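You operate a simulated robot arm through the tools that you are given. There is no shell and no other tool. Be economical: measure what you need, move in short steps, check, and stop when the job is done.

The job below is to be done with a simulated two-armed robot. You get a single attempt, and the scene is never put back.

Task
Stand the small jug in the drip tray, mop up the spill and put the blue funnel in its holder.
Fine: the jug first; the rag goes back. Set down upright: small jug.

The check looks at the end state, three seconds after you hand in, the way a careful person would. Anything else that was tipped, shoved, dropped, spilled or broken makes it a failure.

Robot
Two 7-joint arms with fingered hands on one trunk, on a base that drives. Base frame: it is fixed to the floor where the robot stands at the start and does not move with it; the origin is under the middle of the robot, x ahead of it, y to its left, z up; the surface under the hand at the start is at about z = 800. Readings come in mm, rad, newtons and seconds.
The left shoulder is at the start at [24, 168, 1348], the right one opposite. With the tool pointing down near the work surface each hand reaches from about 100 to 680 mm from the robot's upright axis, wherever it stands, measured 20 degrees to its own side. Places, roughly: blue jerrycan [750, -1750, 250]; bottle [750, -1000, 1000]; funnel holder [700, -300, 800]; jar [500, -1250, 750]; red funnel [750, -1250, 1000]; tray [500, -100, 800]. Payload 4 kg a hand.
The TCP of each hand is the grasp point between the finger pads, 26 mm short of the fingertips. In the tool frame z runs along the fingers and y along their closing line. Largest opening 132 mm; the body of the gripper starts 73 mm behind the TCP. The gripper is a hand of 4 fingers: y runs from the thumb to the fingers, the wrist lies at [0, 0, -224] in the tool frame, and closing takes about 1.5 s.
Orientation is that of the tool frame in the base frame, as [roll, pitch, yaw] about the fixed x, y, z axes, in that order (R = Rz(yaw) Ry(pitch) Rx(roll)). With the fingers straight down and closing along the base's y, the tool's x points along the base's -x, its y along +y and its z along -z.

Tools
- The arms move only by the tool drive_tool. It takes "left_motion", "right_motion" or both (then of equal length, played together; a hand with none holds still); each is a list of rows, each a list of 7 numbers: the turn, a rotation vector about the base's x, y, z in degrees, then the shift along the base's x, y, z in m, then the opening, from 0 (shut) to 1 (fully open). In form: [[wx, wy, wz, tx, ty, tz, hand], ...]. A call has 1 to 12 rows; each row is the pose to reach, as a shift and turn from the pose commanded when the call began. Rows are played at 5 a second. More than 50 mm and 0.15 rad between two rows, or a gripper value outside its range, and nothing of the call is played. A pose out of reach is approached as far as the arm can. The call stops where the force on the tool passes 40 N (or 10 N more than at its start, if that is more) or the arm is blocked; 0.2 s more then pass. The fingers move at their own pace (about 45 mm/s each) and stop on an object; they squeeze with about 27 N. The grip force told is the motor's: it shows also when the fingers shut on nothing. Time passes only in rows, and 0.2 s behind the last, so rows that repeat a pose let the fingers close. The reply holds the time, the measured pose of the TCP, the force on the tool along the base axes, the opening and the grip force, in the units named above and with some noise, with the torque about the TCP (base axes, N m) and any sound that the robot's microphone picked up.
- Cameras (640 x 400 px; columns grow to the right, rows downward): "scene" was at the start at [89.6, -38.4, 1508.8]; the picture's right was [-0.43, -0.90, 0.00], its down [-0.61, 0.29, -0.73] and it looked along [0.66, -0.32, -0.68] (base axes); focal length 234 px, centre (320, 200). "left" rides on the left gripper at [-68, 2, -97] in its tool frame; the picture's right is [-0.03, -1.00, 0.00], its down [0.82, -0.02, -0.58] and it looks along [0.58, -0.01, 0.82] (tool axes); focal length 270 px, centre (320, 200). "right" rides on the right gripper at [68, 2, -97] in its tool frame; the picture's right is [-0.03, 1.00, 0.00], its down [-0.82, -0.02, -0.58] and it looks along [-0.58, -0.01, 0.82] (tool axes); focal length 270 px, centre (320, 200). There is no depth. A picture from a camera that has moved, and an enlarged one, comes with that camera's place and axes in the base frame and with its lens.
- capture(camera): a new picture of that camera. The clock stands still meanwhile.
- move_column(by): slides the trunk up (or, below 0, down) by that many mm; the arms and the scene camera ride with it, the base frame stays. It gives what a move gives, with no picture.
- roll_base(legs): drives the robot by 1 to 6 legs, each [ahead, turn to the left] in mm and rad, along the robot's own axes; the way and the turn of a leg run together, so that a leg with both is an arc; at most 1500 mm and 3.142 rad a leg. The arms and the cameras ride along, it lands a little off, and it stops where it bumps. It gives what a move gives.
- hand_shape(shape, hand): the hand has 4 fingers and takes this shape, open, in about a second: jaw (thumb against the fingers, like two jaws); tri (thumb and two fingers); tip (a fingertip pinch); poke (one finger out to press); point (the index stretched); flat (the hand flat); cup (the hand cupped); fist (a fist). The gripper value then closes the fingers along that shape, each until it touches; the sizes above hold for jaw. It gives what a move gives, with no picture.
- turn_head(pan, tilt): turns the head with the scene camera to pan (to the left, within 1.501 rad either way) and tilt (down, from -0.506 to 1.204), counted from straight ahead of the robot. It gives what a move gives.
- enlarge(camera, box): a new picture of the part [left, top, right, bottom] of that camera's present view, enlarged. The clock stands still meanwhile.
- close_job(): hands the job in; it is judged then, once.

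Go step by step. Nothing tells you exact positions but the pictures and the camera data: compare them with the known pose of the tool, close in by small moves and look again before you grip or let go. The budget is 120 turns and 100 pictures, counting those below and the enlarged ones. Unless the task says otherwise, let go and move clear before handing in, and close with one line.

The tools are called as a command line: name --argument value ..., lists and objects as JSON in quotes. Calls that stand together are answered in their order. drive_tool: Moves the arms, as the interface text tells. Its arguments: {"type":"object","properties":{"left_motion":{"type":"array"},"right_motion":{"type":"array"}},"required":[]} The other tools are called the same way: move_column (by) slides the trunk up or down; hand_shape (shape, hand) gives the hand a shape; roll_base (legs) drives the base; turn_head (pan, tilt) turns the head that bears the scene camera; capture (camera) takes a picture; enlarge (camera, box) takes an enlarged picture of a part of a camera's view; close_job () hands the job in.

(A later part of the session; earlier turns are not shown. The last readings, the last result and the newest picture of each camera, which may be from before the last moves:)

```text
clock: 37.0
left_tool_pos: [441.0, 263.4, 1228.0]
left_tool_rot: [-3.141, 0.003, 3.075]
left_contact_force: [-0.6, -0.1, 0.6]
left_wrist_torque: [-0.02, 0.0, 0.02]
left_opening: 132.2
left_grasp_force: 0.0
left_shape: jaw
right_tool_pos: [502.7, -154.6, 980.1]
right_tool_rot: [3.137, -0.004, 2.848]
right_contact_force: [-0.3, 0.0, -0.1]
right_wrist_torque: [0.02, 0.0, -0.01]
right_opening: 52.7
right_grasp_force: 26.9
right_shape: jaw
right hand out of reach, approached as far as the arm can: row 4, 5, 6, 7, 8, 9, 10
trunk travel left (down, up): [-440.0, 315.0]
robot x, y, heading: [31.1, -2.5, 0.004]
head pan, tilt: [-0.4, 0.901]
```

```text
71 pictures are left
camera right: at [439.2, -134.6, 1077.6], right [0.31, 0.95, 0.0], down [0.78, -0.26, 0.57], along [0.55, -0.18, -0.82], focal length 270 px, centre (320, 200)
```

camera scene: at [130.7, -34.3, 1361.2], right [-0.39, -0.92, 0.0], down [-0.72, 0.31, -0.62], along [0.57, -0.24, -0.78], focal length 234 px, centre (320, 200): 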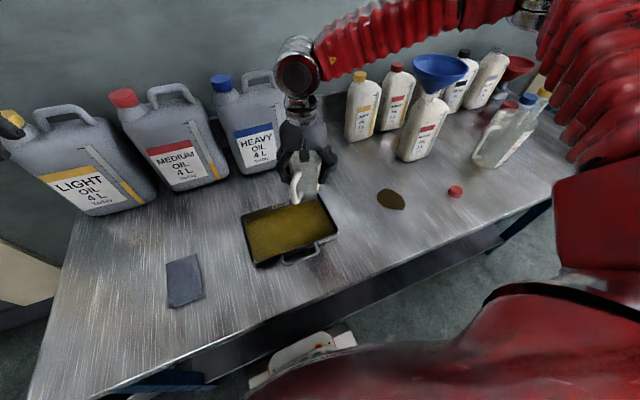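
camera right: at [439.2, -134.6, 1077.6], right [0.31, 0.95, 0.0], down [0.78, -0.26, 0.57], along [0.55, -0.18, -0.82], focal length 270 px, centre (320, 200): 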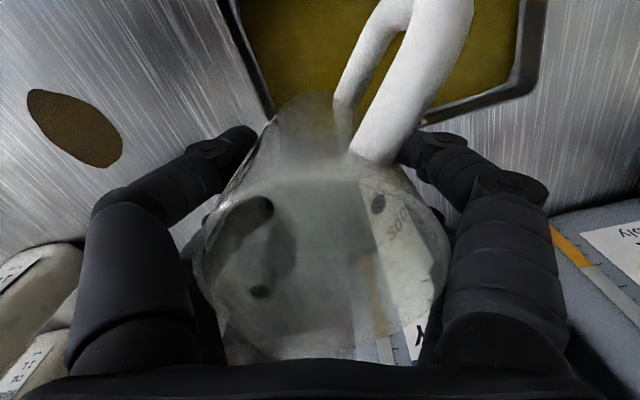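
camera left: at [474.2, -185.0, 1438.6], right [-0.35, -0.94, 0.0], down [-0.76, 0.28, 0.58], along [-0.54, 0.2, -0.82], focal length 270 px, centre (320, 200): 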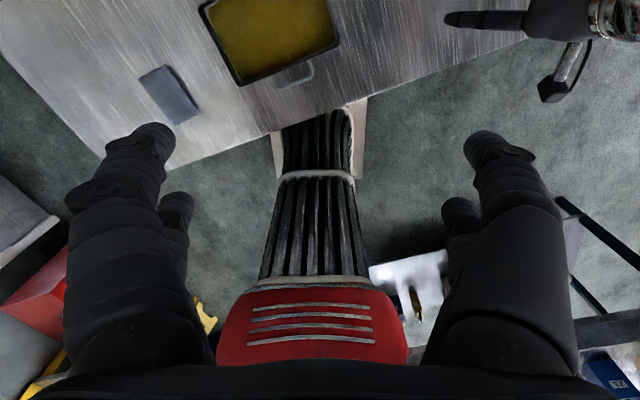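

The jug is upright and near the right end of the tray. I'll pull it in a little toward the robot and tray centre.

drive_tool --right_motion '[[0, 0, 5, -0.02, 0.0, -0.005, 0.3], [0, 0, 10, -0.04, 0.01, -0.01, 0.3], [0, 0, 15, -0.04, 0.02, -0.015, 0.3], [0, 0, 15, -0.04, 0.04, -0.02, 0.3], [0, 0, 15, -0.04, 0.04, -0.02, 0.3]]'

capture --camera "scene"

```text
clock: 38.1
left_tool_pos: [441.3, 263.0, 1228.9]
left_tool_rot: [-3.141, -0.001, 3.077]
left_contact_force: [0.1, -0.1, -0.5]
left_wrist_torque: [0.02, 0.0, 0.0]
left_opening: 131.8
left_grasp_force: 0.1
left_shape: jaw
right_tool_pos: [460.3, -128.7, 965.0]
right_tool_rot: [3.14, -0.002, 3.108]
right_contact_force: [-0.3, 0.7, -1.0]
right_wrist_torque: [0.01, 0.0, 0.01]
right_opening: 52.6
right_grasp_force: 26.7
right_shape: jaw
right hand out of reach, approached as far as the arm can: row 4, 5
trunk travel left (down, up): [-440.0, 315.0]
robot x, y, heading: [31.5, -3.8, -0.007]
head pan, tilt: [-0.4, 0.901]
```

```text
70 pictures are left
camera scene: at [131.0, -34.4, 1361.1], right [-0.39, -0.92, 0.0], down [-0.72, 0.31, -0.62], along [0.57, -0.24, -0.78], focal length 234 px, centre (320, 200)
```

scene: 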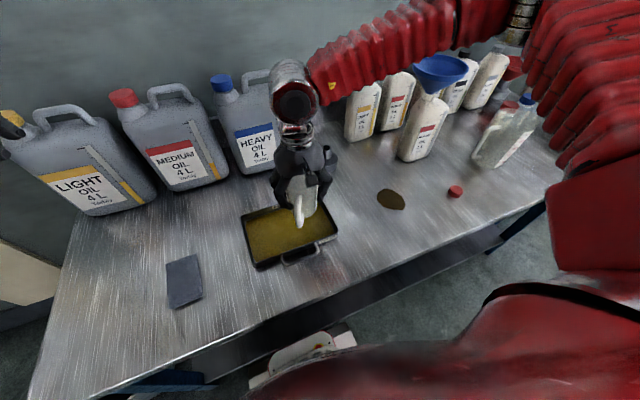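

The jug is upright over the tray. I'll shift it 20 mm in x so the handle stays inside the front wall, then lower the trunk.

drive_tool --right_motion '[[0, 0, 0, 0.01, 0, 0, 0.3], [0, 0, 0, 0.022, 0, 0, 0.3], [0, 0, 0, 0.022, 0, 0, 0.3]]'

move_column --by -65

capture --camera "scene"

capture --camera "left"

```text
clock: 39.0
left_tool_pos: [440.4, 263.2, 1227.8]
left_tool_rot: [3.141, -0.001, 3.075]
left_contact_force: [-0.2, -0.4, -0.3]
left_wrist_torque: [0.0, 0.0, 0.02]
left_opening: 132.2
left_grasp_force: 0.0
left_shape: jaw
right_tool_pos: [480.1, -136.1, 969.9]
right_tool_rot: [3.139, -0.001, 3.106]
right_contact_force: [-0.5, 0.4, 0.0]
right_wrist_torque: [-0.01, 0.04, -0.01]
right_opening: 52.4
right_grasp_force: 27.1
right_shape: jaw
right hand out of reach, approached as far as the arm can: row 1, 2, 3
trunk travel left (down, up): [-440.0, 315.0]
robot x, y, heading: [34.4, -3.5, 0.001]
head pan, tilt: [-0.4, 0.901]
```

```text
clock: 40.0
left_tool_pos: [441.0, 262.1, 1165.7]
left_tool_rot: [3.141, 0.001, 3.076]
left_contact_force: [-0.1, 0.2, 0.4]
left_wrist_torque: [0.01, 0.0, 0.03]
left_opening: 132.0
left_grasp_force: 0.1
left_shape: jaw
right_tool_pos: [478.0, -136.0, 903.9]
right_tool_rot: [3.141, -0.001, 3.105]
right_contact_force: [0.5, -0.4, 0.0]
right_wrist_torque: [-0.01, -0.03, -0.02]
right_opening: 52.6
right_grasp_force: 27.3
right_shape: jaw
trunk travel left (down, up): [-375.0, 380.0]
robot x, y, heading: [32.8, -2.9, -0.003]
head pan, tilt: [-0.4, 0.901]
```

```text
69 pictures are left
camera scene: at [144.4, -34.4, 1295.7], right [-0.39, -0.92, 0.0], down [-0.72, 0.31, -0.62], along [0.57, -0.24, -0.78], focal length 234 px, centre (320, 200)
```

scene: 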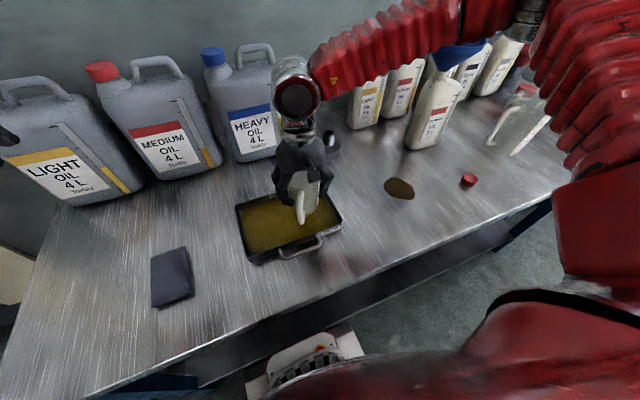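

```text
68 pictures are left
camera left: at [511.0, 260.6, 1262.0], right [-0.04, -1.0, 0.0], down [-0.82, 0.03, 0.58], along [-0.58, 0.02, -0.82], focal length 270 px, centre (320, 200)
```

left: 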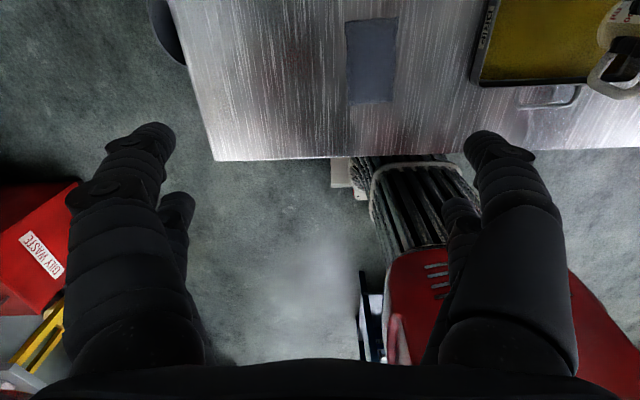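

The jug is over the tray interior with the handle inside the front wall. I'll lower it gently and watch the force.

move_column --by -24

move_column --by -6

enlarge --camera "scene" --box '[220, 120, 380, 280]'

```text
clock: 40.7
left_tool_pos: [442.0, 262.5, 1141.4]
left_tool_rot: [3.141, 0.003, 3.074]
left_contact_force: [0.6, -0.1, -0.1]
left_wrist_torque: [0.03, -0.01, 0.02]
left_opening: 132.0
left_grasp_force: 0.1
left_shape: jaw
right_tool_pos: [479.1, -135.4, 880.2]
right_tool_rot: [3.141, -0.003, 3.107]
right_contact_force: [-0.4, 0.5, -1.3]
right_wrist_torque: [0.01, -0.04, 0.0]
right_opening: 52.5
right_grasp_force: 27.1
right_shape: jaw
trunk travel left (down, up): [-351.0, 404.0]
robot x, y, heading: [34.0, -6.6, -0.003]
head pan, tilt: [-0.4, 0.901]
```

```text
clock: 41.2
left_tool_pos: [441.9, 262.3, 1134.4]
left_tool_rot: [3.14, 0.001, 3.076]
left_contact_force: [-0.2, -0.4, 0.1]
left_wrist_torque: [0.04, -0.04, -0.01]
left_opening: 131.8
left_grasp_force: 0.0
left_shape: jaw
right_tool_pos: [480.4, -135.7, 873.5]
right_tool_rot: [3.14, -0.002, 3.106]
right_contact_force: [-0.2, 1.1, -0.9]
right_wrist_torque: [0.0, -0.01, 0.02]
right_opening: 52.3
right_grasp_force: 27.1
right_shape: jaw
trunk travel left (down, up): [-345.0, 410.0]
robot x, y, heading: [32.6, -5.7, 0.0]
head pan, tilt: [-0.4, 0.901]
```

```text
2.50 times, centred on (300, 200) of scene
camera zoom: at [153.0, -34.4, 1265.1], right [-0.39, -0.92, 0.0], down [-0.72, 0.31, -0.62], along [0.57, -0.24, -0.78], focal length 584 px, centre (370, 200)
```

zoom: 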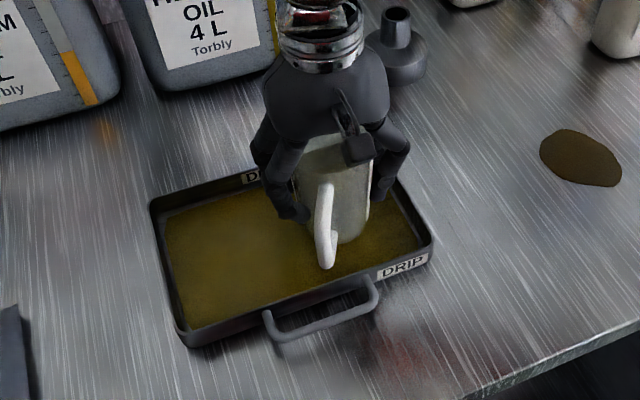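

The jug is well inside the tray and nearly down. I'll take smaller steps to contact.

move_column --by -3

move_column --by -2

```text
clock: 41.8
left_tool_pos: [441.1, 263.0, 1131.9]
left_tool_rot: [-3.141, 0.003, 3.074]
left_contact_force: [-0.2, -0.2, 0.2]
left_wrist_torque: [0.02, -0.02, 0.01]
left_opening: 131.9
left_grasp_force: 0.0
left_shape: jaw
right_tool_pos: [478.5, -134.9, 870.3]
right_tool_rot: [3.139, -0.001, 3.106]
right_contact_force: [0.1, -0.3, 0.3]
right_wrist_torque: [0.02, -0.01, 0.0]
right_opening: 52.5
right_grasp_force: 26.4
right_shape: jaw
trunk travel left (down, up): [-342.0, 413.0]
robot x, y, heading: [36.1, -5.3, 0.0]
head pan, tilt: [-0.4, 0.901]
```

```text
clock: 42.3
left_tool_pos: [442.7, 263.1, 1130.1]
left_tool_rot: [3.141, 0.001, 3.076]
left_contact_force: [-0.6, 0.0, 0.3]
left_wrist_torque: [0.03, -0.01, 0.0]
left_opening: 132.3
left_grasp_force: 0.0
left_shape: jaw
right_tool_pos: [479.6, -135.5, 868.3]
right_tool_rot: [3.138, -0.001, 3.107]
right_contact_force: [0.6, -0.7, 0.3]
right_wrist_torque: [0.02, -0.01, 0.07]
right_opening: 52.3
right_grasp_force: 27.4
right_shape: jaw
trunk travel left (down, up): [-340.0, 415.0]
robot x, y, heading: [33.3, -5.5, -0.002]
head pan, tilt: [-0.4, 0.901]
```

move_column --by -2

move_column --by -2

```text
clock: 42.8
left_tool_pos: [442.9, 262.6, 1128.4]
left_tool_rot: [-3.139, 0.002, 3.075]
left_contact_force: [0.1, -0.1, 0.3]
left_wrist_torque: [-0.04, 0.02, 0.07]
left_opening: 131.8
left_grasp_force: 0.1
left_shape: jaw
right_tool_pos: [480.0, -135.2, 868.5]
right_tool_rot: [3.14, -0.001, 3.107]
right_contact_force: [0.7, -1.0, 8.9]
right_wrist_torque: [0.1, 0.14, 0.02]
right_opening: 52.5
right_grasp_force: 27.2
right_shape: jaw
trunk travel left (down, up): [-338.0, 417.0]
robot x, y, heading: [33.7, -3.3, -0.003]
head pan, tilt: [-0.4, 0.901]
```

```text
clock: 43.3
left_tool_pos: [440.8, 262.0, 1126.1]
left_tool_rot: [3.142, 0.002, 3.074]
left_contact_force: [0.7, -0.6, 0.3]
left_wrist_torque: [0.02, 0.01, -0.01]
left_opening: 132.0
left_grasp_force: 0.2
left_shape: jaw
right_tool_pos: [479.4, -134.0, 866.1]
right_tool_rot: [3.14, 0.002, 3.107]
right_contact_force: [1.3, -1.7, 25.6]
right_wrist_torque: [-0.06, 0.2, 0.03]
right_opening: 52.7
right_grasp_force: 26.6
right_shape: jaw
trunk travel left (down, up): [-336.0, 419.0]
robot x, y, heading: [30.7, -6.8, -0.001]
head pan, tilt: [-0.4, 0.901]
```

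The jug is down (contact 26 N). I'll ease up 2 mm and open.

move_column --by 2

drive_tool --right_motion '[[0, 0, 0, 0, 0, 0, 0.45], [0, 0, 0, 0, 0, 0, 0.55], [0, 0, 0, 0, 0, 0, 0.7], [0, 0, 0, 0, 0, 0, 0.85], [0, 0, 0, 0, 0, 0, 0.85], [0, 0, 0, 0, 0, 0, 0.85]]'

capture --camera "right"

```text
clock: 43.8
left_tool_pos: [440.8, 263.2, 1127.9]
left_tool_rot: [3.14, 0.002, 3.074]
left_contact_force: [-0.7, 0.8, 0.6]
left_wrist_torque: [0.0, -0.02, 0.01]
left_opening: 132.0
left_grasp_force: 0.0
left_shape: jaw
right_tool_pos: [478.8, -135.2, 868.1]
right_tool_rot: [3.14, -0.001, 3.107]
right_contact_force: [3.0, 0.3, 18.6]
right_wrist_torque: [0.06, 0.1, -0.03]
right_opening: 52.6
right_grasp_force: 27.2
right_shape: jaw
trunk travel left (down, up): [-338.0, 417.0]
robot x, y, heading: [30.0, -2.2, -0.007]
head pan, tilt: [-0.4, 0.901]
```

```text
clock: 45.2
left_tool_pos: [441.9, 263.9, 1127.3]
left_tool_rot: [-3.141, 0.0, 3.076]
left_contact_force: [0.2, -0.3, 0.7]
left_wrist_torque: [-0.03, 0.03, 0.0]
left_opening: 132.1
left_grasp_force: 0.0
left_shape: jaw
right_tool_pos: [479.4, -135.7, 865.9]
right_tool_rot: [3.139, -0.002, 3.107]
right_contact_force: [-0.7, 0.8, -0.5]
right_wrist_torque: [0.04, 0.01, 0.02]
right_opening: 112.0
right_grasp_force: 0.1
right_shape: jaw
trunk travel left (down, up): [-338.0, 417.0]
robot x, y, heading: [33.8, -5.3, -0.008]
head pan, tilt: [-0.4, 0.901]
```

```text
66 pictures are left
camera right: at [411.0, -131.6, 963.9], right [0.06, 1.0, 0.0], down [0.82, -0.05, 0.58], along [0.57, -0.03, -0.82], focal length 270 px, centre (320, 200)
```

right: 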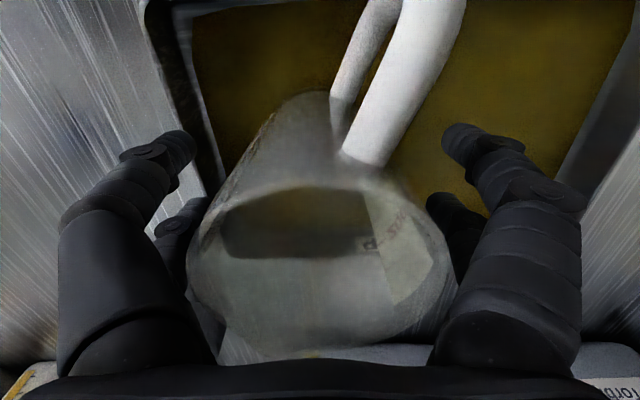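

The jug is released. I'll go straight up with the trunk and check it.

move_column --by 140

capture --camera "right"

turn_head --pan 0.2 --tilt 1.0

capture --camera "scene"

```text
clock: 46.9
left_tool_pos: [442.9, 261.8, 1267.6]
left_tool_rot: [3.141, -0.001, 3.076]
left_contact_force: [0.0, 0.1, -0.3]
left_wrist_torque: [-0.01, -0.01, -0.02]
left_opening: 132.0
left_grasp_force: 0.1
left_shape: jaw
right_tool_pos: [478.0, -135.8, 1011.3]
right_tool_rot: [3.139, 0.009, 3.109]
right_contact_force: [-0.8, 0.8, -0.9]
right_wrist_torque: [0.0, 0.02, 0.04]
right_opening: 112.0
right_grasp_force: 0.0
right_shape: jaw
trunk travel left (down, up): [-478.0, 277.0]
robot x, y, heading: [34.3, -5.8, -0.005]
head pan, tilt: [-0.4, 0.901]
```

```text
65 pictures are left
camera right: at [409.3, -132.7, 1108.4], right [0.06, 1.0, 0.0], down [0.81, -0.05, 0.59], along [0.59, -0.03, -0.81], focal length 270 px, centre (320, 200)
```

right: 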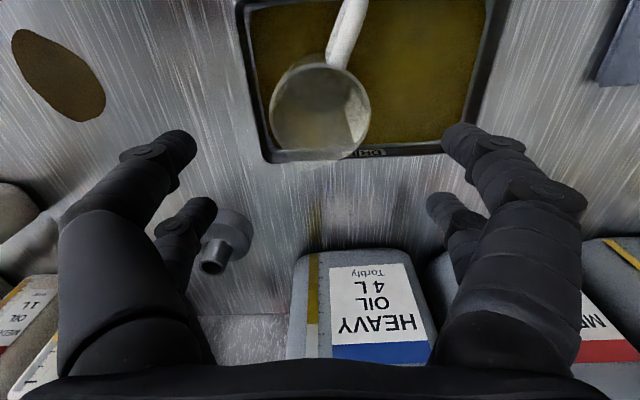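

```text
clock: 47.9
left_tool_pos: [441.4, 263.3, 1267.4]
left_tool_rot: [-3.141, 0.002, 3.074]
left_contact_force: [-0.3, 0.5, 0.3]
left_wrist_torque: [0.01, 0.0, 0.0]
left_opening: 132.2
left_grasp_force: 0.1
left_shape: jaw
right_tool_pos: [478.7, -134.6, 1012.9]
right_tool_rot: [3.137, 0.009, 3.106]
right_contact_force: [0.0, 0.2, -0.6]
right_wrist_torque: [-0.02, 0.01, -0.01]
right_opening: 111.9
right_grasp_force: 0.0
right_shape: jaw
trunk travel left (down, up): [-478.0, 277.0]
robot x, y, heading: [36.4, -2.5, 0.0]
head pan, tilt: [0.201, 1.0]
```

```text
64 pictures are left
camera scene: at [123.3, 8.8, 1392.2], right [0.2, -0.98, 0.0], down [-0.82, -0.17, -0.54], along [0.53, 0.11, -0.84], focal length 234 px, centre (320, 200)
```

scene: 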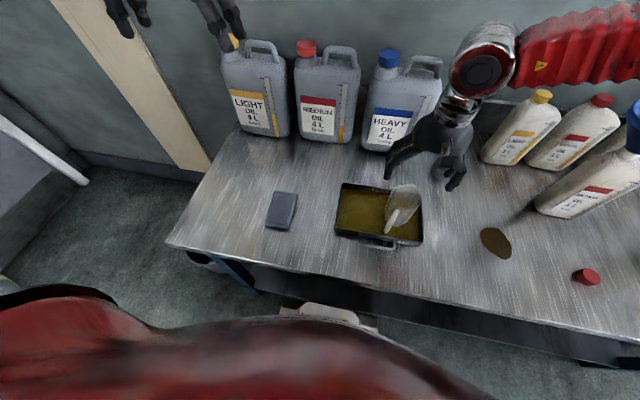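

The jug stands upright in the tray. The rag lies at about x 381–503, y 150–225, so I'll bring the left hand above it and take the right hand away from the tray.

drive_tool --left_motion '[[0, 0, 0, 0, -0.01, -0.04, 1], [0, 0, 0, 0, -0.02, -0.08, 1], [0, 0, 0, 0, -0.03, -0.12, 1], [0, 0, 0, 0, -0.04, -0.16, 1], [0, 0, 0, 0, -0.05, -0.2, 1], [0, 0, 0, 0, -0.06, -0.24, 1], [0, 0, 0, 0, -0.07, -0.28, 1], [0, 0, 0, 0, -0.075, -0.317, 1], [0, 0, 0, 0, -0.075, -0.317, 1]]' --right_motion '[[0, 0, 0, -0.01, -0.02, 0.02, 1], [0, 0, 0, -0.02, -0.04, 0.04, 1], [0, 0, 0, -0.04, -0.06, 0.05, 1], [0, 0, 0, -0.06, -0.08, 0.06, 1], [0, 0, 0, -0.08, -0.1, 0.07, 1], [0, 0, 0, -0.1, -0.12, 0.08, 1], [0, 0, 0, -0.12, -0.14, 0.09, 1], [0, 0, 0, -0.14, -0.16, 0.1, 1], [0, 0, 0, -0.14, -0.16, 0.1, 1]]'

capture --camera "left"

capture --camera "scene"

```text
clock: 49.9
left_tool_pos: [441.6, 187.1, 949.2]
left_tool_rot: [-3.141, 0.003, 3.077]
left_contact_force: [-0.2, 0.1, -0.2]
left_wrist_torque: [0.02, -0.04, 0.04]
left_opening: 131.9
left_grasp_force: 0.1
left_shape: jaw
right_tool_pos: [338.2, -295.5, 1112.4]
right_tool_rot: [3.138, 0.011, 3.107]
right_contact_force: [0.5, 0.2, 0.1]
right_wrist_torque: [-0.05, 0.01, -0.01]
right_opening: 131.9
right_grasp_force: 0.0
right_shape: jaw
trunk travel left (down, up): [-478.0, 277.0]
robot x, y, heading: [34.9, -6.1, -0.003]
head pan, tilt: [0.201, 1.0]
```

```text
63 pictures are left
camera left: at [512.5, 185.9, 1046.2], right [-0.04, -1.0, 0.0], down [-0.82, 0.03, 0.58], along [-0.58, 0.02, -0.82], focal length 270 px, centre (320, 200)
```

left: 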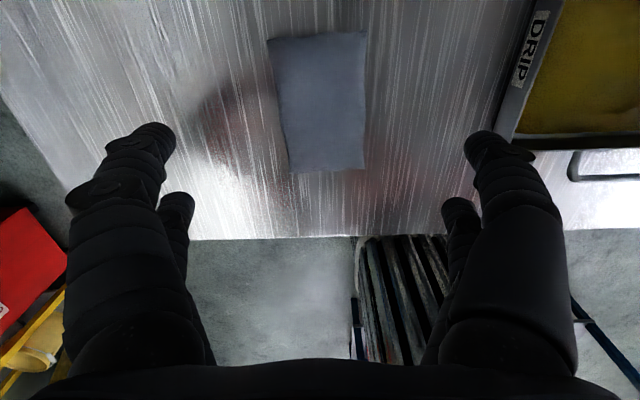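

```text
62 pictures are left
camera scene: at [123.8, 9.0, 1392.2], right [0.2, -0.98, 0.0], down [-0.82, -0.17, -0.54], along [0.53, 0.11, -0.84], focal length 234 px, centre (320, 200)
```

scene: 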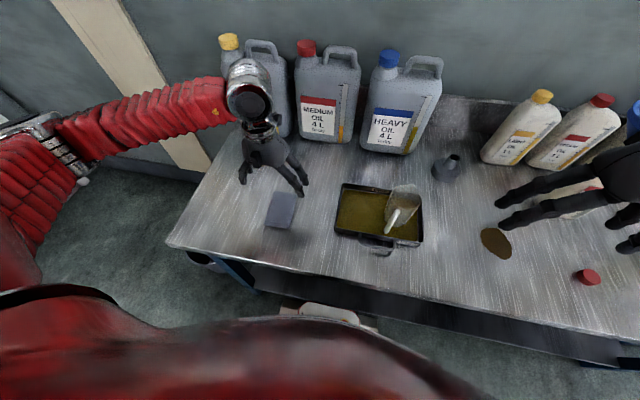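

The rag is centred under the left hand at about (446,186). I'll descend until the fingertips are just above the table, on both sides of the rag.

drive_tool --left_motion '[[0, 0, 0, 0.002, 0, -0.04, 1], [0, 0, 0, 0.004, -0.001, -0.08, 1], [0, 0, 0, 0.004, -0.001, -0.1, 1], [0, 0, 0, 0.004, -0.001, -0.11, 1], [0, 0, 0, 0.004, -0.001, -0.115, 1], [0, 0, 0, 0.004, -0.001, -0.119, 1], [0, 0, 0, 0.004, -0.001, -0.119, 1]]'

capture --camera "left"

```text
clock: 51.5
left_tool_pos: [446.0, 187.1, 832.0]
left_tool_rot: [3.141, 0.004, 3.077]
left_contact_force: [0.2, -0.2, -0.1]
left_wrist_torque: [0.0, -0.05, 0.01]
left_opening: 132.1
left_grasp_force: 0.1
left_shape: jaw
right_tool_pos: [337.5, -295.5, 1111.1]
right_tool_rot: [3.137, 0.01, 3.108]
right_contact_force: [0.3, -1.1, -0.5]
right_wrist_torque: [0.02, 0.03, -0.01]
right_opening: 132.1
right_grasp_force: 0.1
right_shape: jaw
trunk travel left (down, up): [-478.0, 277.0]
robot x, y, heading: [31.5, -6.0, 0.003]
head pan, tilt: [0.201, 1.0]
```

```text
61 pictures are left
camera left: at [515.5, 184.0, 928.2], right [-0.04, -1.0, 0.0], down [-0.82, 0.03, 0.58], along [-0.58, 0.02, -0.82], focal length 270 px, centre (320, 200)
```

left: 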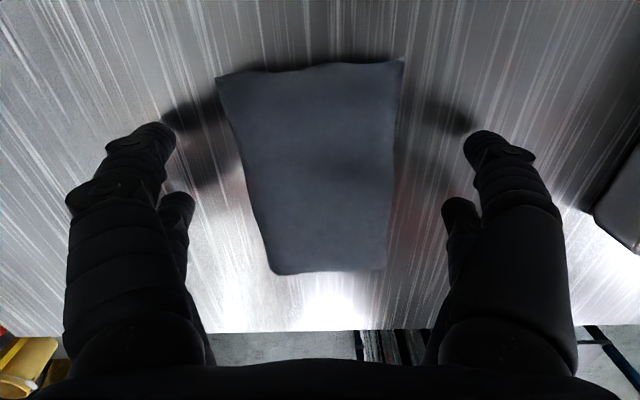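

The fingers straddle the rag. I'll go down a couple more millimetres and close on it.

drive_tool --left_motion '[[0, 0, 0, 0, 0, -0.003, 1], [0, 0, 0, 0, 0, -0.004, 0.7], [0, 0, 0, 0, 0, -0.004, 0.4], [0, 0, 0, 0, 0, -0.004, 0.2], [0, 0, 0, 0, 0, -0.004, 0.0], [0, 0, 0, 0, 0, -0.004, 0.0], [0, 0, 0, 0, 0, -0.004, 0.0], [0, 0, 0, 0, 0, -0.004, 0.0], [0, 0, 0, 0, 0, -0.004, 0.0], [0, 0, 0, 0, 0, -0.004, 0.0]]'

capture --camera "left"

```text
clock: 53.7
left_tool_pos: [445.8, 187.1, 828.0]
left_tool_rot: [3.141, 0.003, 3.076]
left_contact_force: [-0.4, -0.4, -0.3]
left_wrist_torque: [-0.06, -0.02, -0.02]
left_opening: 60.0
left_grasp_force: 27.0
left_shape: jaw
right_tool_pos: [338.2, -297.3, 1112.1]
right_tool_rot: [3.137, 0.011, 3.107]
right_contact_force: [-0.1, -0.6, 0.4]
right_wrist_torque: [-0.03, 0.01, 0.02]
right_opening: 131.9
right_grasp_force: 0.1
right_shape: jaw
trunk travel left (down, up): [-478.0, 277.0]
robot x, y, heading: [33.0, -5.0, -0.003]
head pan, tilt: [0.201, 1.0]
```

```text
60 pictures are left
camera left: at [515.9, 184.7, 924.4], right [-0.04, -1.0, 0.0], down [-0.82, 0.03, 0.58], along [-0.58, 0.02, -0.82], focal length 270 px, centre (320, 200)
```

left: 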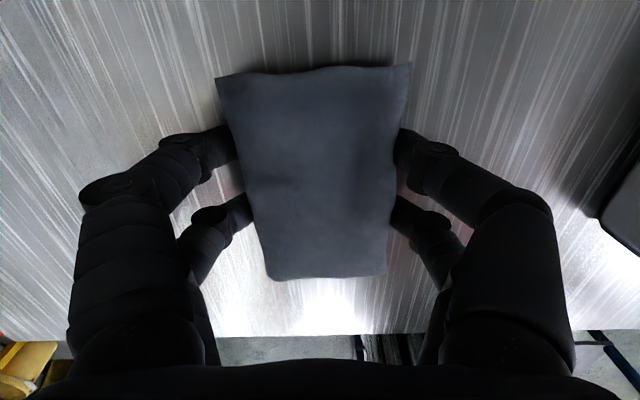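

The rag is gripped at (446,187,828), and I'll return it to that same pose later. I'll lift it and retract both arms for driving.

drive_tool --left_motion '[[0, 0, 0, 0, 0, 0.03, 0], [0, 0, 0, 0, 0, 0.07, 0], [0, 0, 0, -0.01, 0, 0.11, 0], [0, 0, 0, -0.02, 0, 0.15, 0], [0, 0, 0, -0.04, 0.01, 0.19, 0], [0, 0, 0, -0.06, 0.02, 0.23, 0], [0, 0, 0, -0.08, 0.03, 0.27, 0], [0, 0, 0, -0.1, 0.04, 0.3, 0], [0, 0, 0, -0.12, 0.05, 0.33, 0], [0, 0, 0, -0.12, 0.05, 0.33, 0]]'

move_column --by 120

turn_head --pan -0.7 --tilt 0.8

capture --camera "scene"

capture --camera "left"

```text
clock: 55.9
left_tool_pos: [326.7, 236.2, 1156.8]
left_tool_rot: [3.141, 0.001, 3.076]
left_contact_force: [0.0, 0.2, -1.0]
left_wrist_torque: [-0.02, 0.04, 0.01]
left_opening: 59.7
left_grasp_force: 27.0
left_shape: jaw
right_tool_pos: [339.3, -296.4, 1112.0]
right_tool_rot: [3.138, 0.01, 3.106]
right_contact_force: [0.5, -0.6, 0.5]
right_wrist_torque: [-0.02, -0.03, -0.02]
right_opening: 131.9
right_grasp_force: 0.1
right_shape: jaw
trunk travel left (down, up): [-478.0, 277.0]
robot x, y, heading: [35.4, -7.1, -0.003]
head pan, tilt: [0.201, 1.0]
```

```text
clock: 57.4
left_tool_pos: [325.9, 237.6, 1277.8]
left_tool_rot: [-3.141, -0.001, 3.077]
left_contact_force: [0.0, -0.1, -0.1]
left_wrist_torque: [-0.05, 0.01, 0.03]
left_opening: 59.8
left_grasp_force: 26.7
left_shape: jaw
right_tool_pos: [338.3, -296.1, 1232.5]
right_tool_rot: [3.136, 0.012, 3.107]
right_contact_force: [-0.4, -0.7, 0.3]
right_wrist_torque: [0.0, 0.03, 0.01]
right_opening: 131.5
right_grasp_force: 0.0
right_shape: jaw
trunk travel left (down, up): [-598.0, 157.0]
robot x, y, heading: [38.6, -5.7, 0.003]
head pan, tilt: [0.201, 1.0]
```

```text
clock: 58.6
left_tool_pos: [326.0, 237.7, 1277.5]
left_tool_rot: [3.14, 0.002, 3.074]
left_contact_force: [0.2, 0.4, -0.4]
left_wrist_torque: [0.0, -0.01, 0.0]
left_opening: 59.9
left_grasp_force: 26.8
left_shape: jaw
right_tool_pos: [337.7, -295.6, 1232.3]
right_tool_rot: [3.139, 0.011, 3.106]
right_contact_force: [-0.9, 0.5, 0.5]
right_wrist_torque: [0.02, -0.01, 0.02]
right_opening: 131.8
right_grasp_force: 0.0
right_shape: jaw
trunk travel left (down, up): [-598.0, 157.0]
robot x, y, heading: [33.2, -4.5, -0.001]
head pan, tilt: [-0.7, 0.799]
```

```text
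59 pictures are left
camera scene: at [106.1, -57.0, 1527.8], right [-0.64, -0.76, 0.0], down [-0.55, 0.46, -0.7], along [0.53, -0.45, -0.72], focal length 234 px, centre (320, 200)
```

scene: 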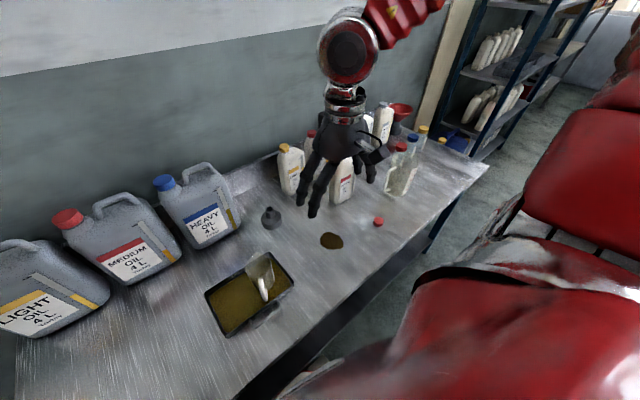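

```text
58 pictures are left
camera left: at [395.4, 234.5, 1374.3], right [-0.04, -1.0, 0.0], down [-0.82, 0.03, 0.58], along [-0.58, 0.02, -0.82], focal length 270 px, centre (320, 200)
```

left: 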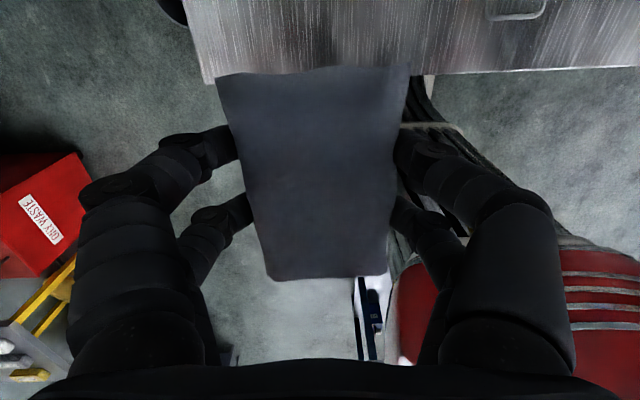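

The rag is held firmly. Now I'll back off, turn right, drive along the table to y≈-500, and turn back to face it.

roll_base --legs '[[-230, 0], [0, -1.571], [495, 0], [0, 1.571]]'

turn_head --pan 0 --tilt 0.85

capture --camera "scene"

```text
clock: 63.0
left_tool_pos: [173.1, -95.1, 1278.5]
left_tool_rot: [3.137, 0.003, 2.146]
left_contact_force: [-0.3, 0.3, 0.5]
left_wrist_torque: [0.02, -0.03, 0.03]
left_opening: 59.6
left_grasp_force: 27.5
left_shape: jaw
right_tool_pos: [-247.0, -423.5, 1230.6]
right_tool_rot: [3.136, 0.008, 2.179]
right_contact_force: [0.2, -0.7, -0.7]
right_wrist_torque: [0.03, -0.05, -0.01]
right_opening: 132.0
right_grasp_force: 0.1
right_shape: jaw
trunk travel left (down, up): [-598.0, 157.0]
robot x, y, heading: [-162.3, 26.5, -0.956]
head pan, tilt: [-0.7, 0.799]
stopped in leg 2: the robot was blocked; the commanded pose is now the measured one
```

```text
clock: 64.0
left_tool_pos: [176.4, -92.7, 1277.9]
left_tool_rot: [3.139, 0.0, 2.149]
left_contact_force: [0.2, 0.1, -0.1]
left_wrist_torque: [0.01, 0.0, 0.0]
left_opening: 60.1
left_grasp_force: 27.3
left_shape: jaw
right_tool_pos: [-243.9, -422.4, 1232.6]
right_tool_rot: [3.138, 0.01, 2.18]
right_contact_force: [-0.5, -0.3, 0.1]
right_wrist_torque: [-0.02, -0.01, 0.0]
right_opening: 131.9
right_grasp_force: 0.0
right_shape: jaw
trunk travel left (down, up): [-598.0, 157.0]
robot x, y, heading: [-161.0, 23.5, -0.954]
head pan, tilt: [0.0, 0.85]
```

```text
57 pictures are left
camera scene: at [-110.2, -52.1, 1523.7], right [-0.82, -0.58, 0.0], down [-0.43, 0.61, -0.66], along [0.38, -0.54, -0.75], focal length 234 px, centre (320, 200)
```

scene: 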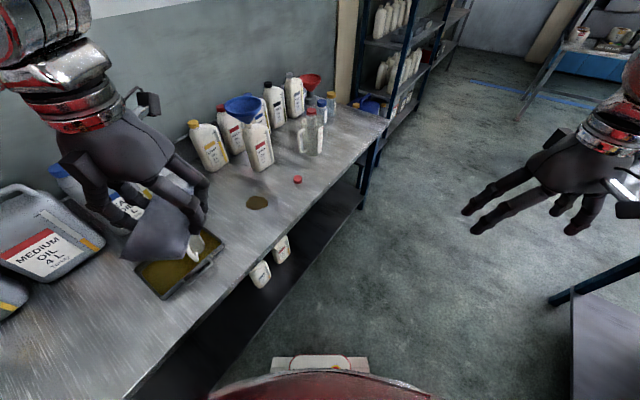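

The turn was blocked at -0.95 rad, probably by something behind. I'll look around to the rear right.

turn_head --pan -1.5 --tilt 0.9

capture --camera "scene"

capture --camera "right"

capture --camera "left"

```text
clock: 65.6
left_tool_pos: [177.4, -91.7, 1277.6]
left_tool_rot: [3.139, 0.0, 2.148]
left_contact_force: [-0.3, 0.1, 0.5]
left_wrist_torque: [0.03, -0.04, 0.01]
left_opening: 59.6
left_grasp_force: 27.4
left_shape: jaw
right_tool_pos: [-242.9, -422.0, 1232.9]
right_tool_rot: [3.138, 0.009, 2.18]
right_contact_force: [-0.6, -0.6, -0.7]
right_wrist_torque: [-0.03, -0.04, -0.02]
right_opening: 132.1
right_grasp_force: 0.1
right_shape: jaw
trunk travel left (down, up): [-598.0, 157.0]
robot x, y, heading: [-166.5, 22.5, -0.952]
head pan, tilt: [-1.499, 0.901]
```

```text
56 pictures are left
camera scene: at [-213.5, -35.9, 1519.9], right [-0.64, 0.77, 0.0], down [0.6, 0.5, -0.62], along [-0.48, -0.39, -0.78], focal length 234 px, centre (320, 200)
```

scene: 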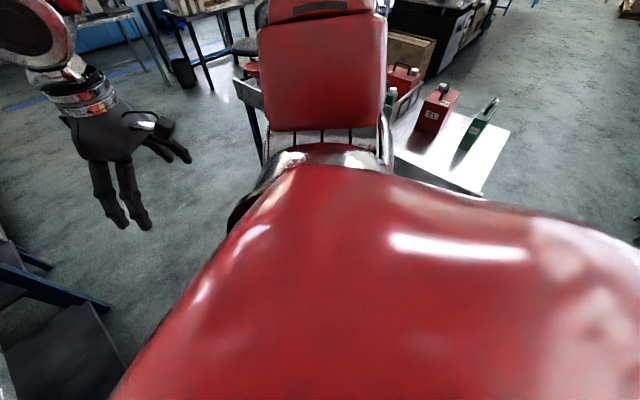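

```text
55 pictures are left
camera right: at [-281.7, -365.3, 1329.0], right [0.83, 0.55, 0.0], down [0.44, -0.68, 0.59], along [0.32, -0.49, -0.81], focal length 270 px, centre (320, 200)
```

right: 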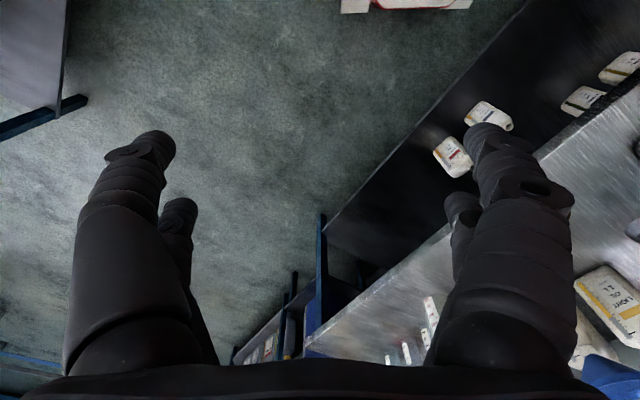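

```text
54 pictures are left
camera left: at [216.8, -148.8, 1374.5], right [-0.82, -0.57, 0.0], down [-0.46, 0.67, 0.58], along [-0.33, 0.48, -0.82], focal length 270 px, centre (320, 200)
```

left: 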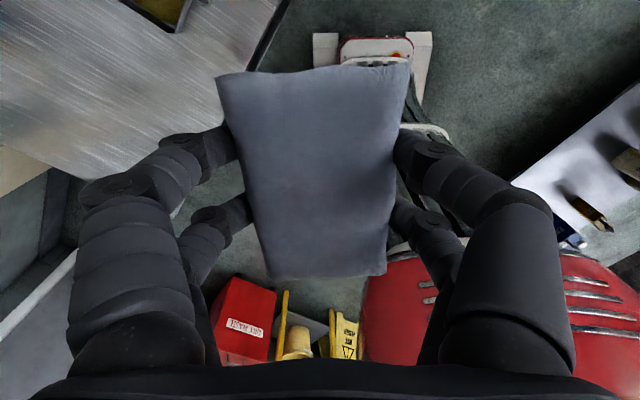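

A trolley stands about half a metre behind, and the rear corner seems to have caught on it. There is room if I turn with the base nearer x≈-105, so I'll go ahead a little and finish the turn.

roll_base --legs '[[100, 0], [0, -0.62]]'

capture --camera "scene"

```text
clock: 68.7
left_tool_pos: [103.1, -351.1, 1278.9]
left_tool_rot: [3.141, 0.002, 1.53]
left_contact_force: [0.2, 0.2, -0.7]
left_wrist_torque: [0.02, 0.02, -0.02]
left_opening: 59.6
left_grasp_force: 26.5
left_shape: jaw
right_tool_pos: [-429.8, -375.6, 1232.3]
right_tool_rot: [3.137, 0.007, 1.56]
right_contact_force: [0.7, -0.3, 0.6]
right_wrist_torque: [0.03, 0.01, 0.01]
right_opening: 131.8
right_grasp_force: 0.0
right_shape: jaw
trunk travel left (down, up): [-598.0, 157.0]
robot x, y, heading: [-80.6, -60.2, -1.571]
head pan, tilt: [-1.499, 0.901]
```

```text
53 pictures are left
camera scene: at [-151.7, -78.5, 1519.9], right [-0.07, 1.0, 0.0], down [0.78, 0.06, -0.62], along [-0.62, -0.05, -0.78], focal length 234 px, centre (320, 200)
```

scene: 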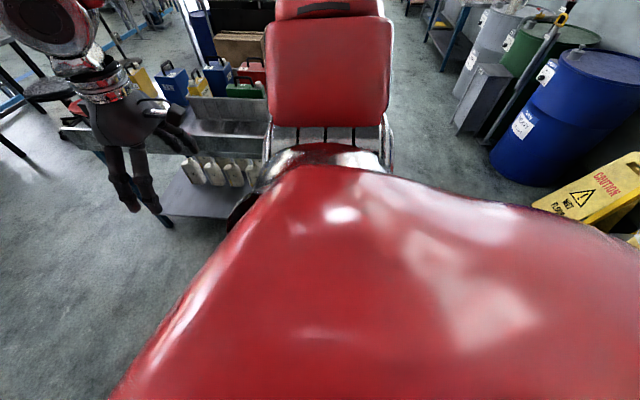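

The turn succeeded. Now I'll go ahead 440 mm along the table and turn left.

roll_base --legs '[[440, 0], [0, 1.571]]'

turn_head --pan 0 --tilt 0.85

capture --camera "scene"

```text
clock: 74.1
left_tool_pos: [268.3, -500.5, 1278.9]
left_tool_rot: [-3.139, -0.001, 2.535]
left_contact_force: [0.2, 0.2, -0.3]
left_wrist_torque: [-0.04, 0.03, 0.04]
left_opening: 59.5
left_grasp_force: 27.1
left_shape: jaw
right_tool_pos: [6.9, -964.7, 1234.7]
right_tool_rot: [-3.141, 0.008, 2.572]
right_contact_force: [0.2, 0.6, 0.4]
right_wrist_torque: [-0.05, 0.06, 0.0]
right_opening: 131.7
right_grasp_force: 0.1
right_shape: jaw
trunk travel left (down, up): [-598.0, 157.0]
robot x, y, heading: [-100.5, -533.0, -0.533]
head pan, tilt: [-1.499, 0.901]
stopped in leg 2: the robot was blocked; the commanded pose is now the measured one
```

```text
clock: 75.7
left_tool_pos: [265.4, -503.8, 1280.2]
left_tool_rot: [3.14, 0.0, 2.537]
left_contact_force: [0.6, 0.4, 0.5]
left_wrist_torque: [-0.01, 0.01, -0.02]
left_opening: 59.7
left_grasp_force: 26.8
left_shape: jaw
right_tool_pos: [2.4, -967.3, 1233.0]
right_tool_rot: [3.138, 0.009, 2.57]
right_contact_force: [-0.1, 0.9, -0.3]
right_wrist_torque: [0.01, -0.04, -0.01]
right_opening: 132.0
right_grasp_force: 0.1
right_shape: jaw
trunk travel left (down, up): [-598.0, 157.0]
robot x, y, heading: [-98.5, -534.6, -0.532]
head pan, tilt: [0.0, 0.85]
```

```text
52 pictures are left
camera scene: at [-21.2, -580.1, 1523.7], right [-0.51, -0.86, 0.0], down [-0.65, 0.38, -0.66], along [0.57, -0.33, -0.75], focal length 234 px, centre (320, 200)
```

scene: 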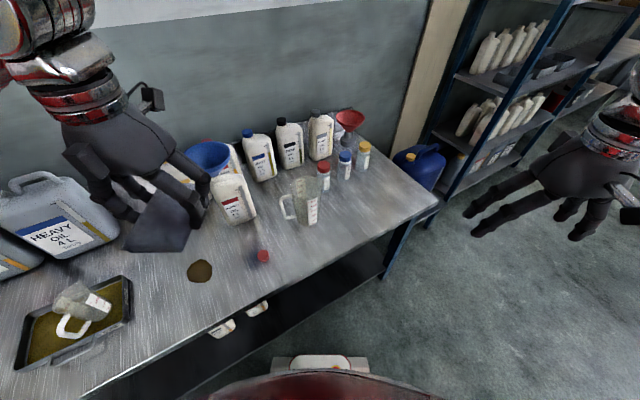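

I seem to be catching the rear-right corner again. I'll go ahead 45 mm and continue turning.

roll_base --legs '[[45, 0], [0, 0.53]]'

```text
clock: 78.3
left_tool_pos: [238.9, -343.6, 1278.6]
left_tool_rot: [3.141, -0.001, 3.069]
left_contact_force: [0.6, -0.4, -0.8]
left_wrist_torque: [0.0, -0.04, 0.03]
left_opening: 59.4
left_grasp_force: 26.6
left_shape: jaw
right_tool_pos: [249.3, -878.1, 1233.1]
right_tool_rot: [3.139, 0.008, 3.1]
right_contact_force: [0.0, -0.4, -0.5]
right_wrist_torque: [0.02, -0.01, -0.03]
right_opening: 132.2
right_grasp_force: 0.2
right_shape: jaw
trunk travel left (down, up): [-598.0, 157.0]
robot x, y, heading: [-62.7, -574.9, -0.002]
head pan, tilt: [0.0, 0.85]
```

It is facing the table at y≈-575. I'll go forward until snug.

roll_base --legs '[[90, 0]]'

capture --camera "scene"

```text
clock: 79.4
left_tool_pos: [330.5, -343.2, 1278.9]
left_tool_rot: [3.14, -0.003, 3.07]
left_contact_force: [0.4, 0.1, 0.5]
left_wrist_torque: [-0.01, 0.01, -0.04]
left_opening: 59.8
left_grasp_force: 26.5
left_shape: jaw
right_tool_pos: [341.3, -876.2, 1233.5]
right_tool_rot: [3.14, 0.007, 3.103]
right_contact_force: [0.9, 0.9, 0.0]
right_wrist_torque: [-0.01, 0.01, 0.0]
right_opening: 132.2
right_grasp_force: 0.0
right_shape: jaw
trunk travel left (down, up): [-598.0, 157.0]
robot x, y, heading: [31.6, -572.0, 0.0]
head pan, tilt: [0.0, 0.85]
```

```text
51 pictures are left
camera scene: at [123.3, -574.3, 1523.5], right [0.0, -1.0, 0.0], down [-0.75, 0.0, -0.66], along [0.66, 0.0, -0.75], focal length 234 px, centre (320, 200)
```

scene: 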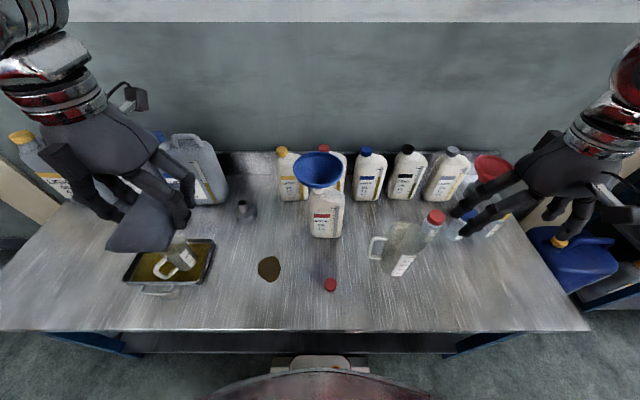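

The view is clear now. The spill spans x 416–506, y -445…-367. I'll bring the rag above it and lower the trunk.

drive_tool --left_motion '[[0, 0, 0, 0.035, -0.01, -0.03, 0], [0, 0, 0, 0.07, -0.02, -0.06, 0], [0, 0, 0, 0.1, -0.03, -0.09, 0], [0, 0, 0, 0.131, -0.035, -0.12, 0], [0, 0, 0, 0.131, -0.035, -0.15, 0], [0, 0, 0, 0.131, -0.035, -0.19, 0], [0, 0, 0, 0.131, -0.035, -0.19, 0]]'

move_column --by -150

capture --camera "scene"

capture --camera "left"

```text
clock: 81.0
left_tool_pos: [459.7, -379.8, 1090.2]
left_tool_rot: [-3.141, 0.0, 3.069]
left_contact_force: [-0.9, -0.8, -0.5]
left_wrist_torque: [0.02, 0.01, 0.02]
left_opening: 59.8
left_grasp_force: 27.3
left_shape: jaw
right_tool_pos: [338.9, -877.3, 1234.5]
right_tool_rot: [3.138, 0.009, 3.103]
right_contact_force: [-1.0, -0.3, -0.9]
right_wrist_torque: [0.03, -0.03, 0.0]
right_opening: 131.9
right_grasp_force: 0.2
right_shape: jaw
trunk travel left (down, up): [-598.0, 157.0]
robot x, y, heading: [28.9, -573.8, 0.001]
head pan, tilt: [0.0, 0.85]
```

```text
clock: 82.7
left_tool_pos: [459.9, -379.5, 940.9]
left_tool_rot: [3.141, 0.0, 3.07]
left_contact_force: [0.1, -0.8, 0.5]
left_wrist_torque: [0.02, 0.0, -0.05]
left_opening: 59.7
left_grasp_force: 26.3
left_shape: jaw
right_tool_pos: [338.4, -876.5, 1084.8]
right_tool_rot: [3.137, 0.009, 3.104]
right_contact_force: [0.0, -0.1, 0.1]
right_wrist_torque: [-0.01, 0.03, 0.0]
right_opening: 132.2
right_grasp_force: 0.1
right_shape: jaw
trunk travel left (down, up): [-448.0, 307.0]
robot x, y, heading: [30.1, -574.2, 0.005]
head pan, tilt: [0.0, 0.85]
```

```text
50 pictures are left
camera scene: at [135.8, -575.4, 1373.1], right [0.0, -1.0, 0.0], down [-0.75, 0.0, -0.66], along [0.66, 0.0, -0.75], focal length 234 px, centre (320, 200)
```

scene: 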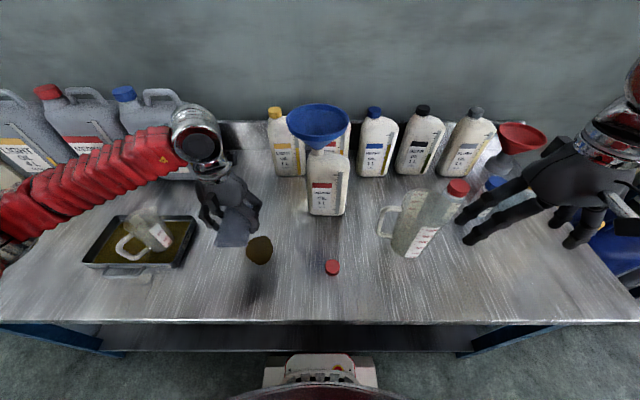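

```text
49 pictures are left
camera left: at [529.8, -381.3, 1037.2], right [-0.05, -1.0, 0.0], down [-0.82, 0.04, 0.58], along [-0.58, 0.03, -0.82], focal length 270 px, centre (320, 200)
```

left: 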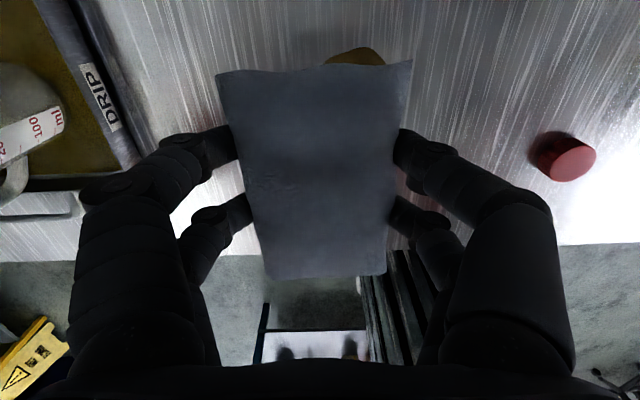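

The rag is above the spill. I'll lower it to the table in small steps.

drive_tool --left_motion '[[0, 0, 0, 0.003, -0.01, -0.04, 0], [0, 0, 0, 0.004, -0.02, -0.08, 0], [0, 0, 0, 0.004, -0.026, -0.1, 0], [0, 0, 0, 0.004, -0.026, -0.108, 0], [0, 0, 0, 0.004, -0.026, -0.112, 0], [0, 0, 0, 0.004, -0.026, -0.114, 0], [0, 0, 0, 0.004, -0.026, -0.114, 0]]'

capture --camera "left"

```text
clock: 84.3
left_tool_pos: [463.4, -405.1, 827.1]
left_tool_rot: [3.14, 0.002, 3.07]
left_contact_force: [-0.3, 0.5, 7.9]
left_wrist_torque: [0.03, 0.06, 0.0]
left_opening: 59.6
left_grasp_force: 27.0
left_shape: jaw
right_tool_pos: [339.3, -876.6, 1084.8]
right_tool_rot: [3.138, 0.008, 3.103]
right_contact_force: [0.6, -0.7, 1.1]
right_wrist_torque: [0.02, 0.01, 0.01]
right_opening: 132.0
right_grasp_force: 0.0
right_shape: jaw
trunk travel left (down, up): [-448.0, 307.0]
robot x, y, heading: [31.2, -576.0, -0.002]
head pan, tilt: [0.0, 0.85]
```

```text
48 pictures are left
camera left: at [533.6, -407.9, 923.8], right [-0.05, -1.0, 0.0], down [-0.82, 0.04, 0.58], along [-0.58, 0.03, -0.82], focal length 270 px, centre (320, 200)
```

left: 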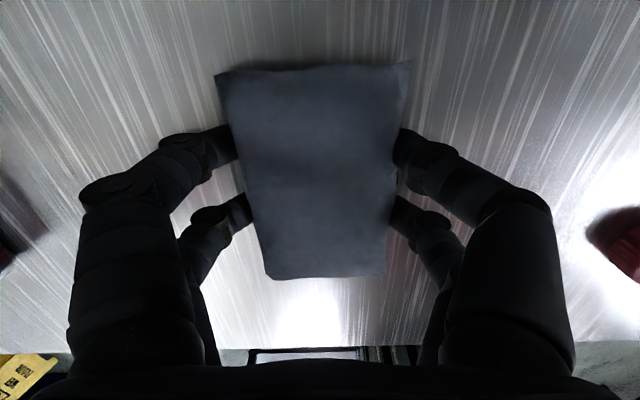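

The rag presses on the spill with 8 N and covers it. I'll wipe back and forth.

drive_tool --left_motion '[[0, 0, 0, 0, 0.025, 0, 0], [0, 0, 0, 0, 0.045, 0, 0], [0, 0, 0, 0, 0.02, 0, 0], [0, 0, 0, 0, -0.01, 0, 0], [0, 0, 0, 0, -0.045, 0, 0], [0, 0, 0, 0.02, -0.03, 0, 0], [0, 0, 0, 0.02, 0.0, 0, 0], [0, 0, 0, 0.02, 0.035, 0, 0], [0, 0, 0, -0.02, 0.035, 0, 0], [0, 0, 0, -0.02, 0.0, 0, 0], [0, 0, 0, -0.02, -0.035, 0, 0], [0, 0, 0, 0, 0, 0, 0]]'

drive_tool --left_motion '[[0, 0, 0, 0, 0.03, 0, 0], [0, 0, 0, 0, 0.05, 0, 0], [0, 0, 0, 0, 0.02, 0, 0], [0, 0, 0, 0, -0.02, 0, 0], [0, 0, 0, 0, -0.05, 0, 0], [0, 0, 0, 0, -0.02, 0.02, 0], [0, 0, 0, 0, 0.02, 0.06, 0], [0, 0, 0, 0, 0.04, 0.1, 0], [0, 0, 0, -0.02, 0.06, 0.14, 0], [0, 0, 0, -0.04, 0.08, 0.18, 0], [0, 0, 0, -0.04, 0.08, 0.18, 0]]'

capture --camera "scene"

```text
clock: 86.9
left_tool_pos: [463.3, -405.3, 826.5]
left_tool_rot: [-3.139, 0.002, 3.069]
left_contact_force: [-3.3, -4.9, 16.3]
left_wrist_torque: [0.01, 0.08, 0.02]
left_opening: 60.0
left_grasp_force: 27.3
left_shape: jaw
right_tool_pos: [338.2, -875.8, 1086.0]
right_tool_rot: [3.138, 0.01, 3.104]
right_contact_force: [-0.1, 0.0, -0.7]
right_wrist_torque: [-0.04, -0.01, -0.03]
right_opening: 132.0
right_grasp_force: 0.0
right_shape: jaw
trunk travel left (down, up): [-448.0, 307.0]
robot x, y, heading: [30.0, -575.6, 0.0]
head pan, tilt: [0.0, 0.85]
```

```text
refused: row 7 steps farther than a row can; nothing moved
```

```text
47 pictures are left
camera scene: at [134.6, -575.0, 1373.2], right [0.0, -1.0, 0.0], down [-0.75, 0.0, -0.66], along [0.66, 0.0, -0.75], focal length 234 px, centre (320, 200)
```

scene: 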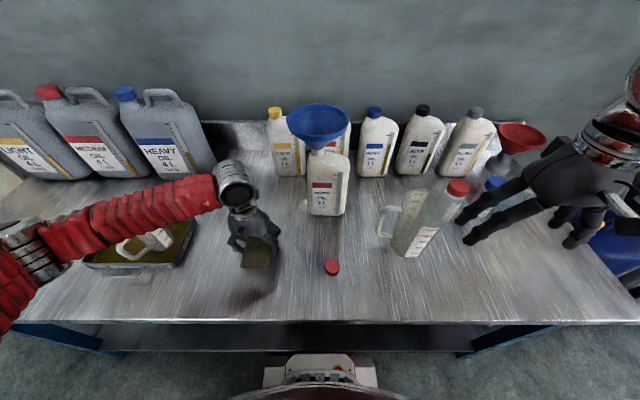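

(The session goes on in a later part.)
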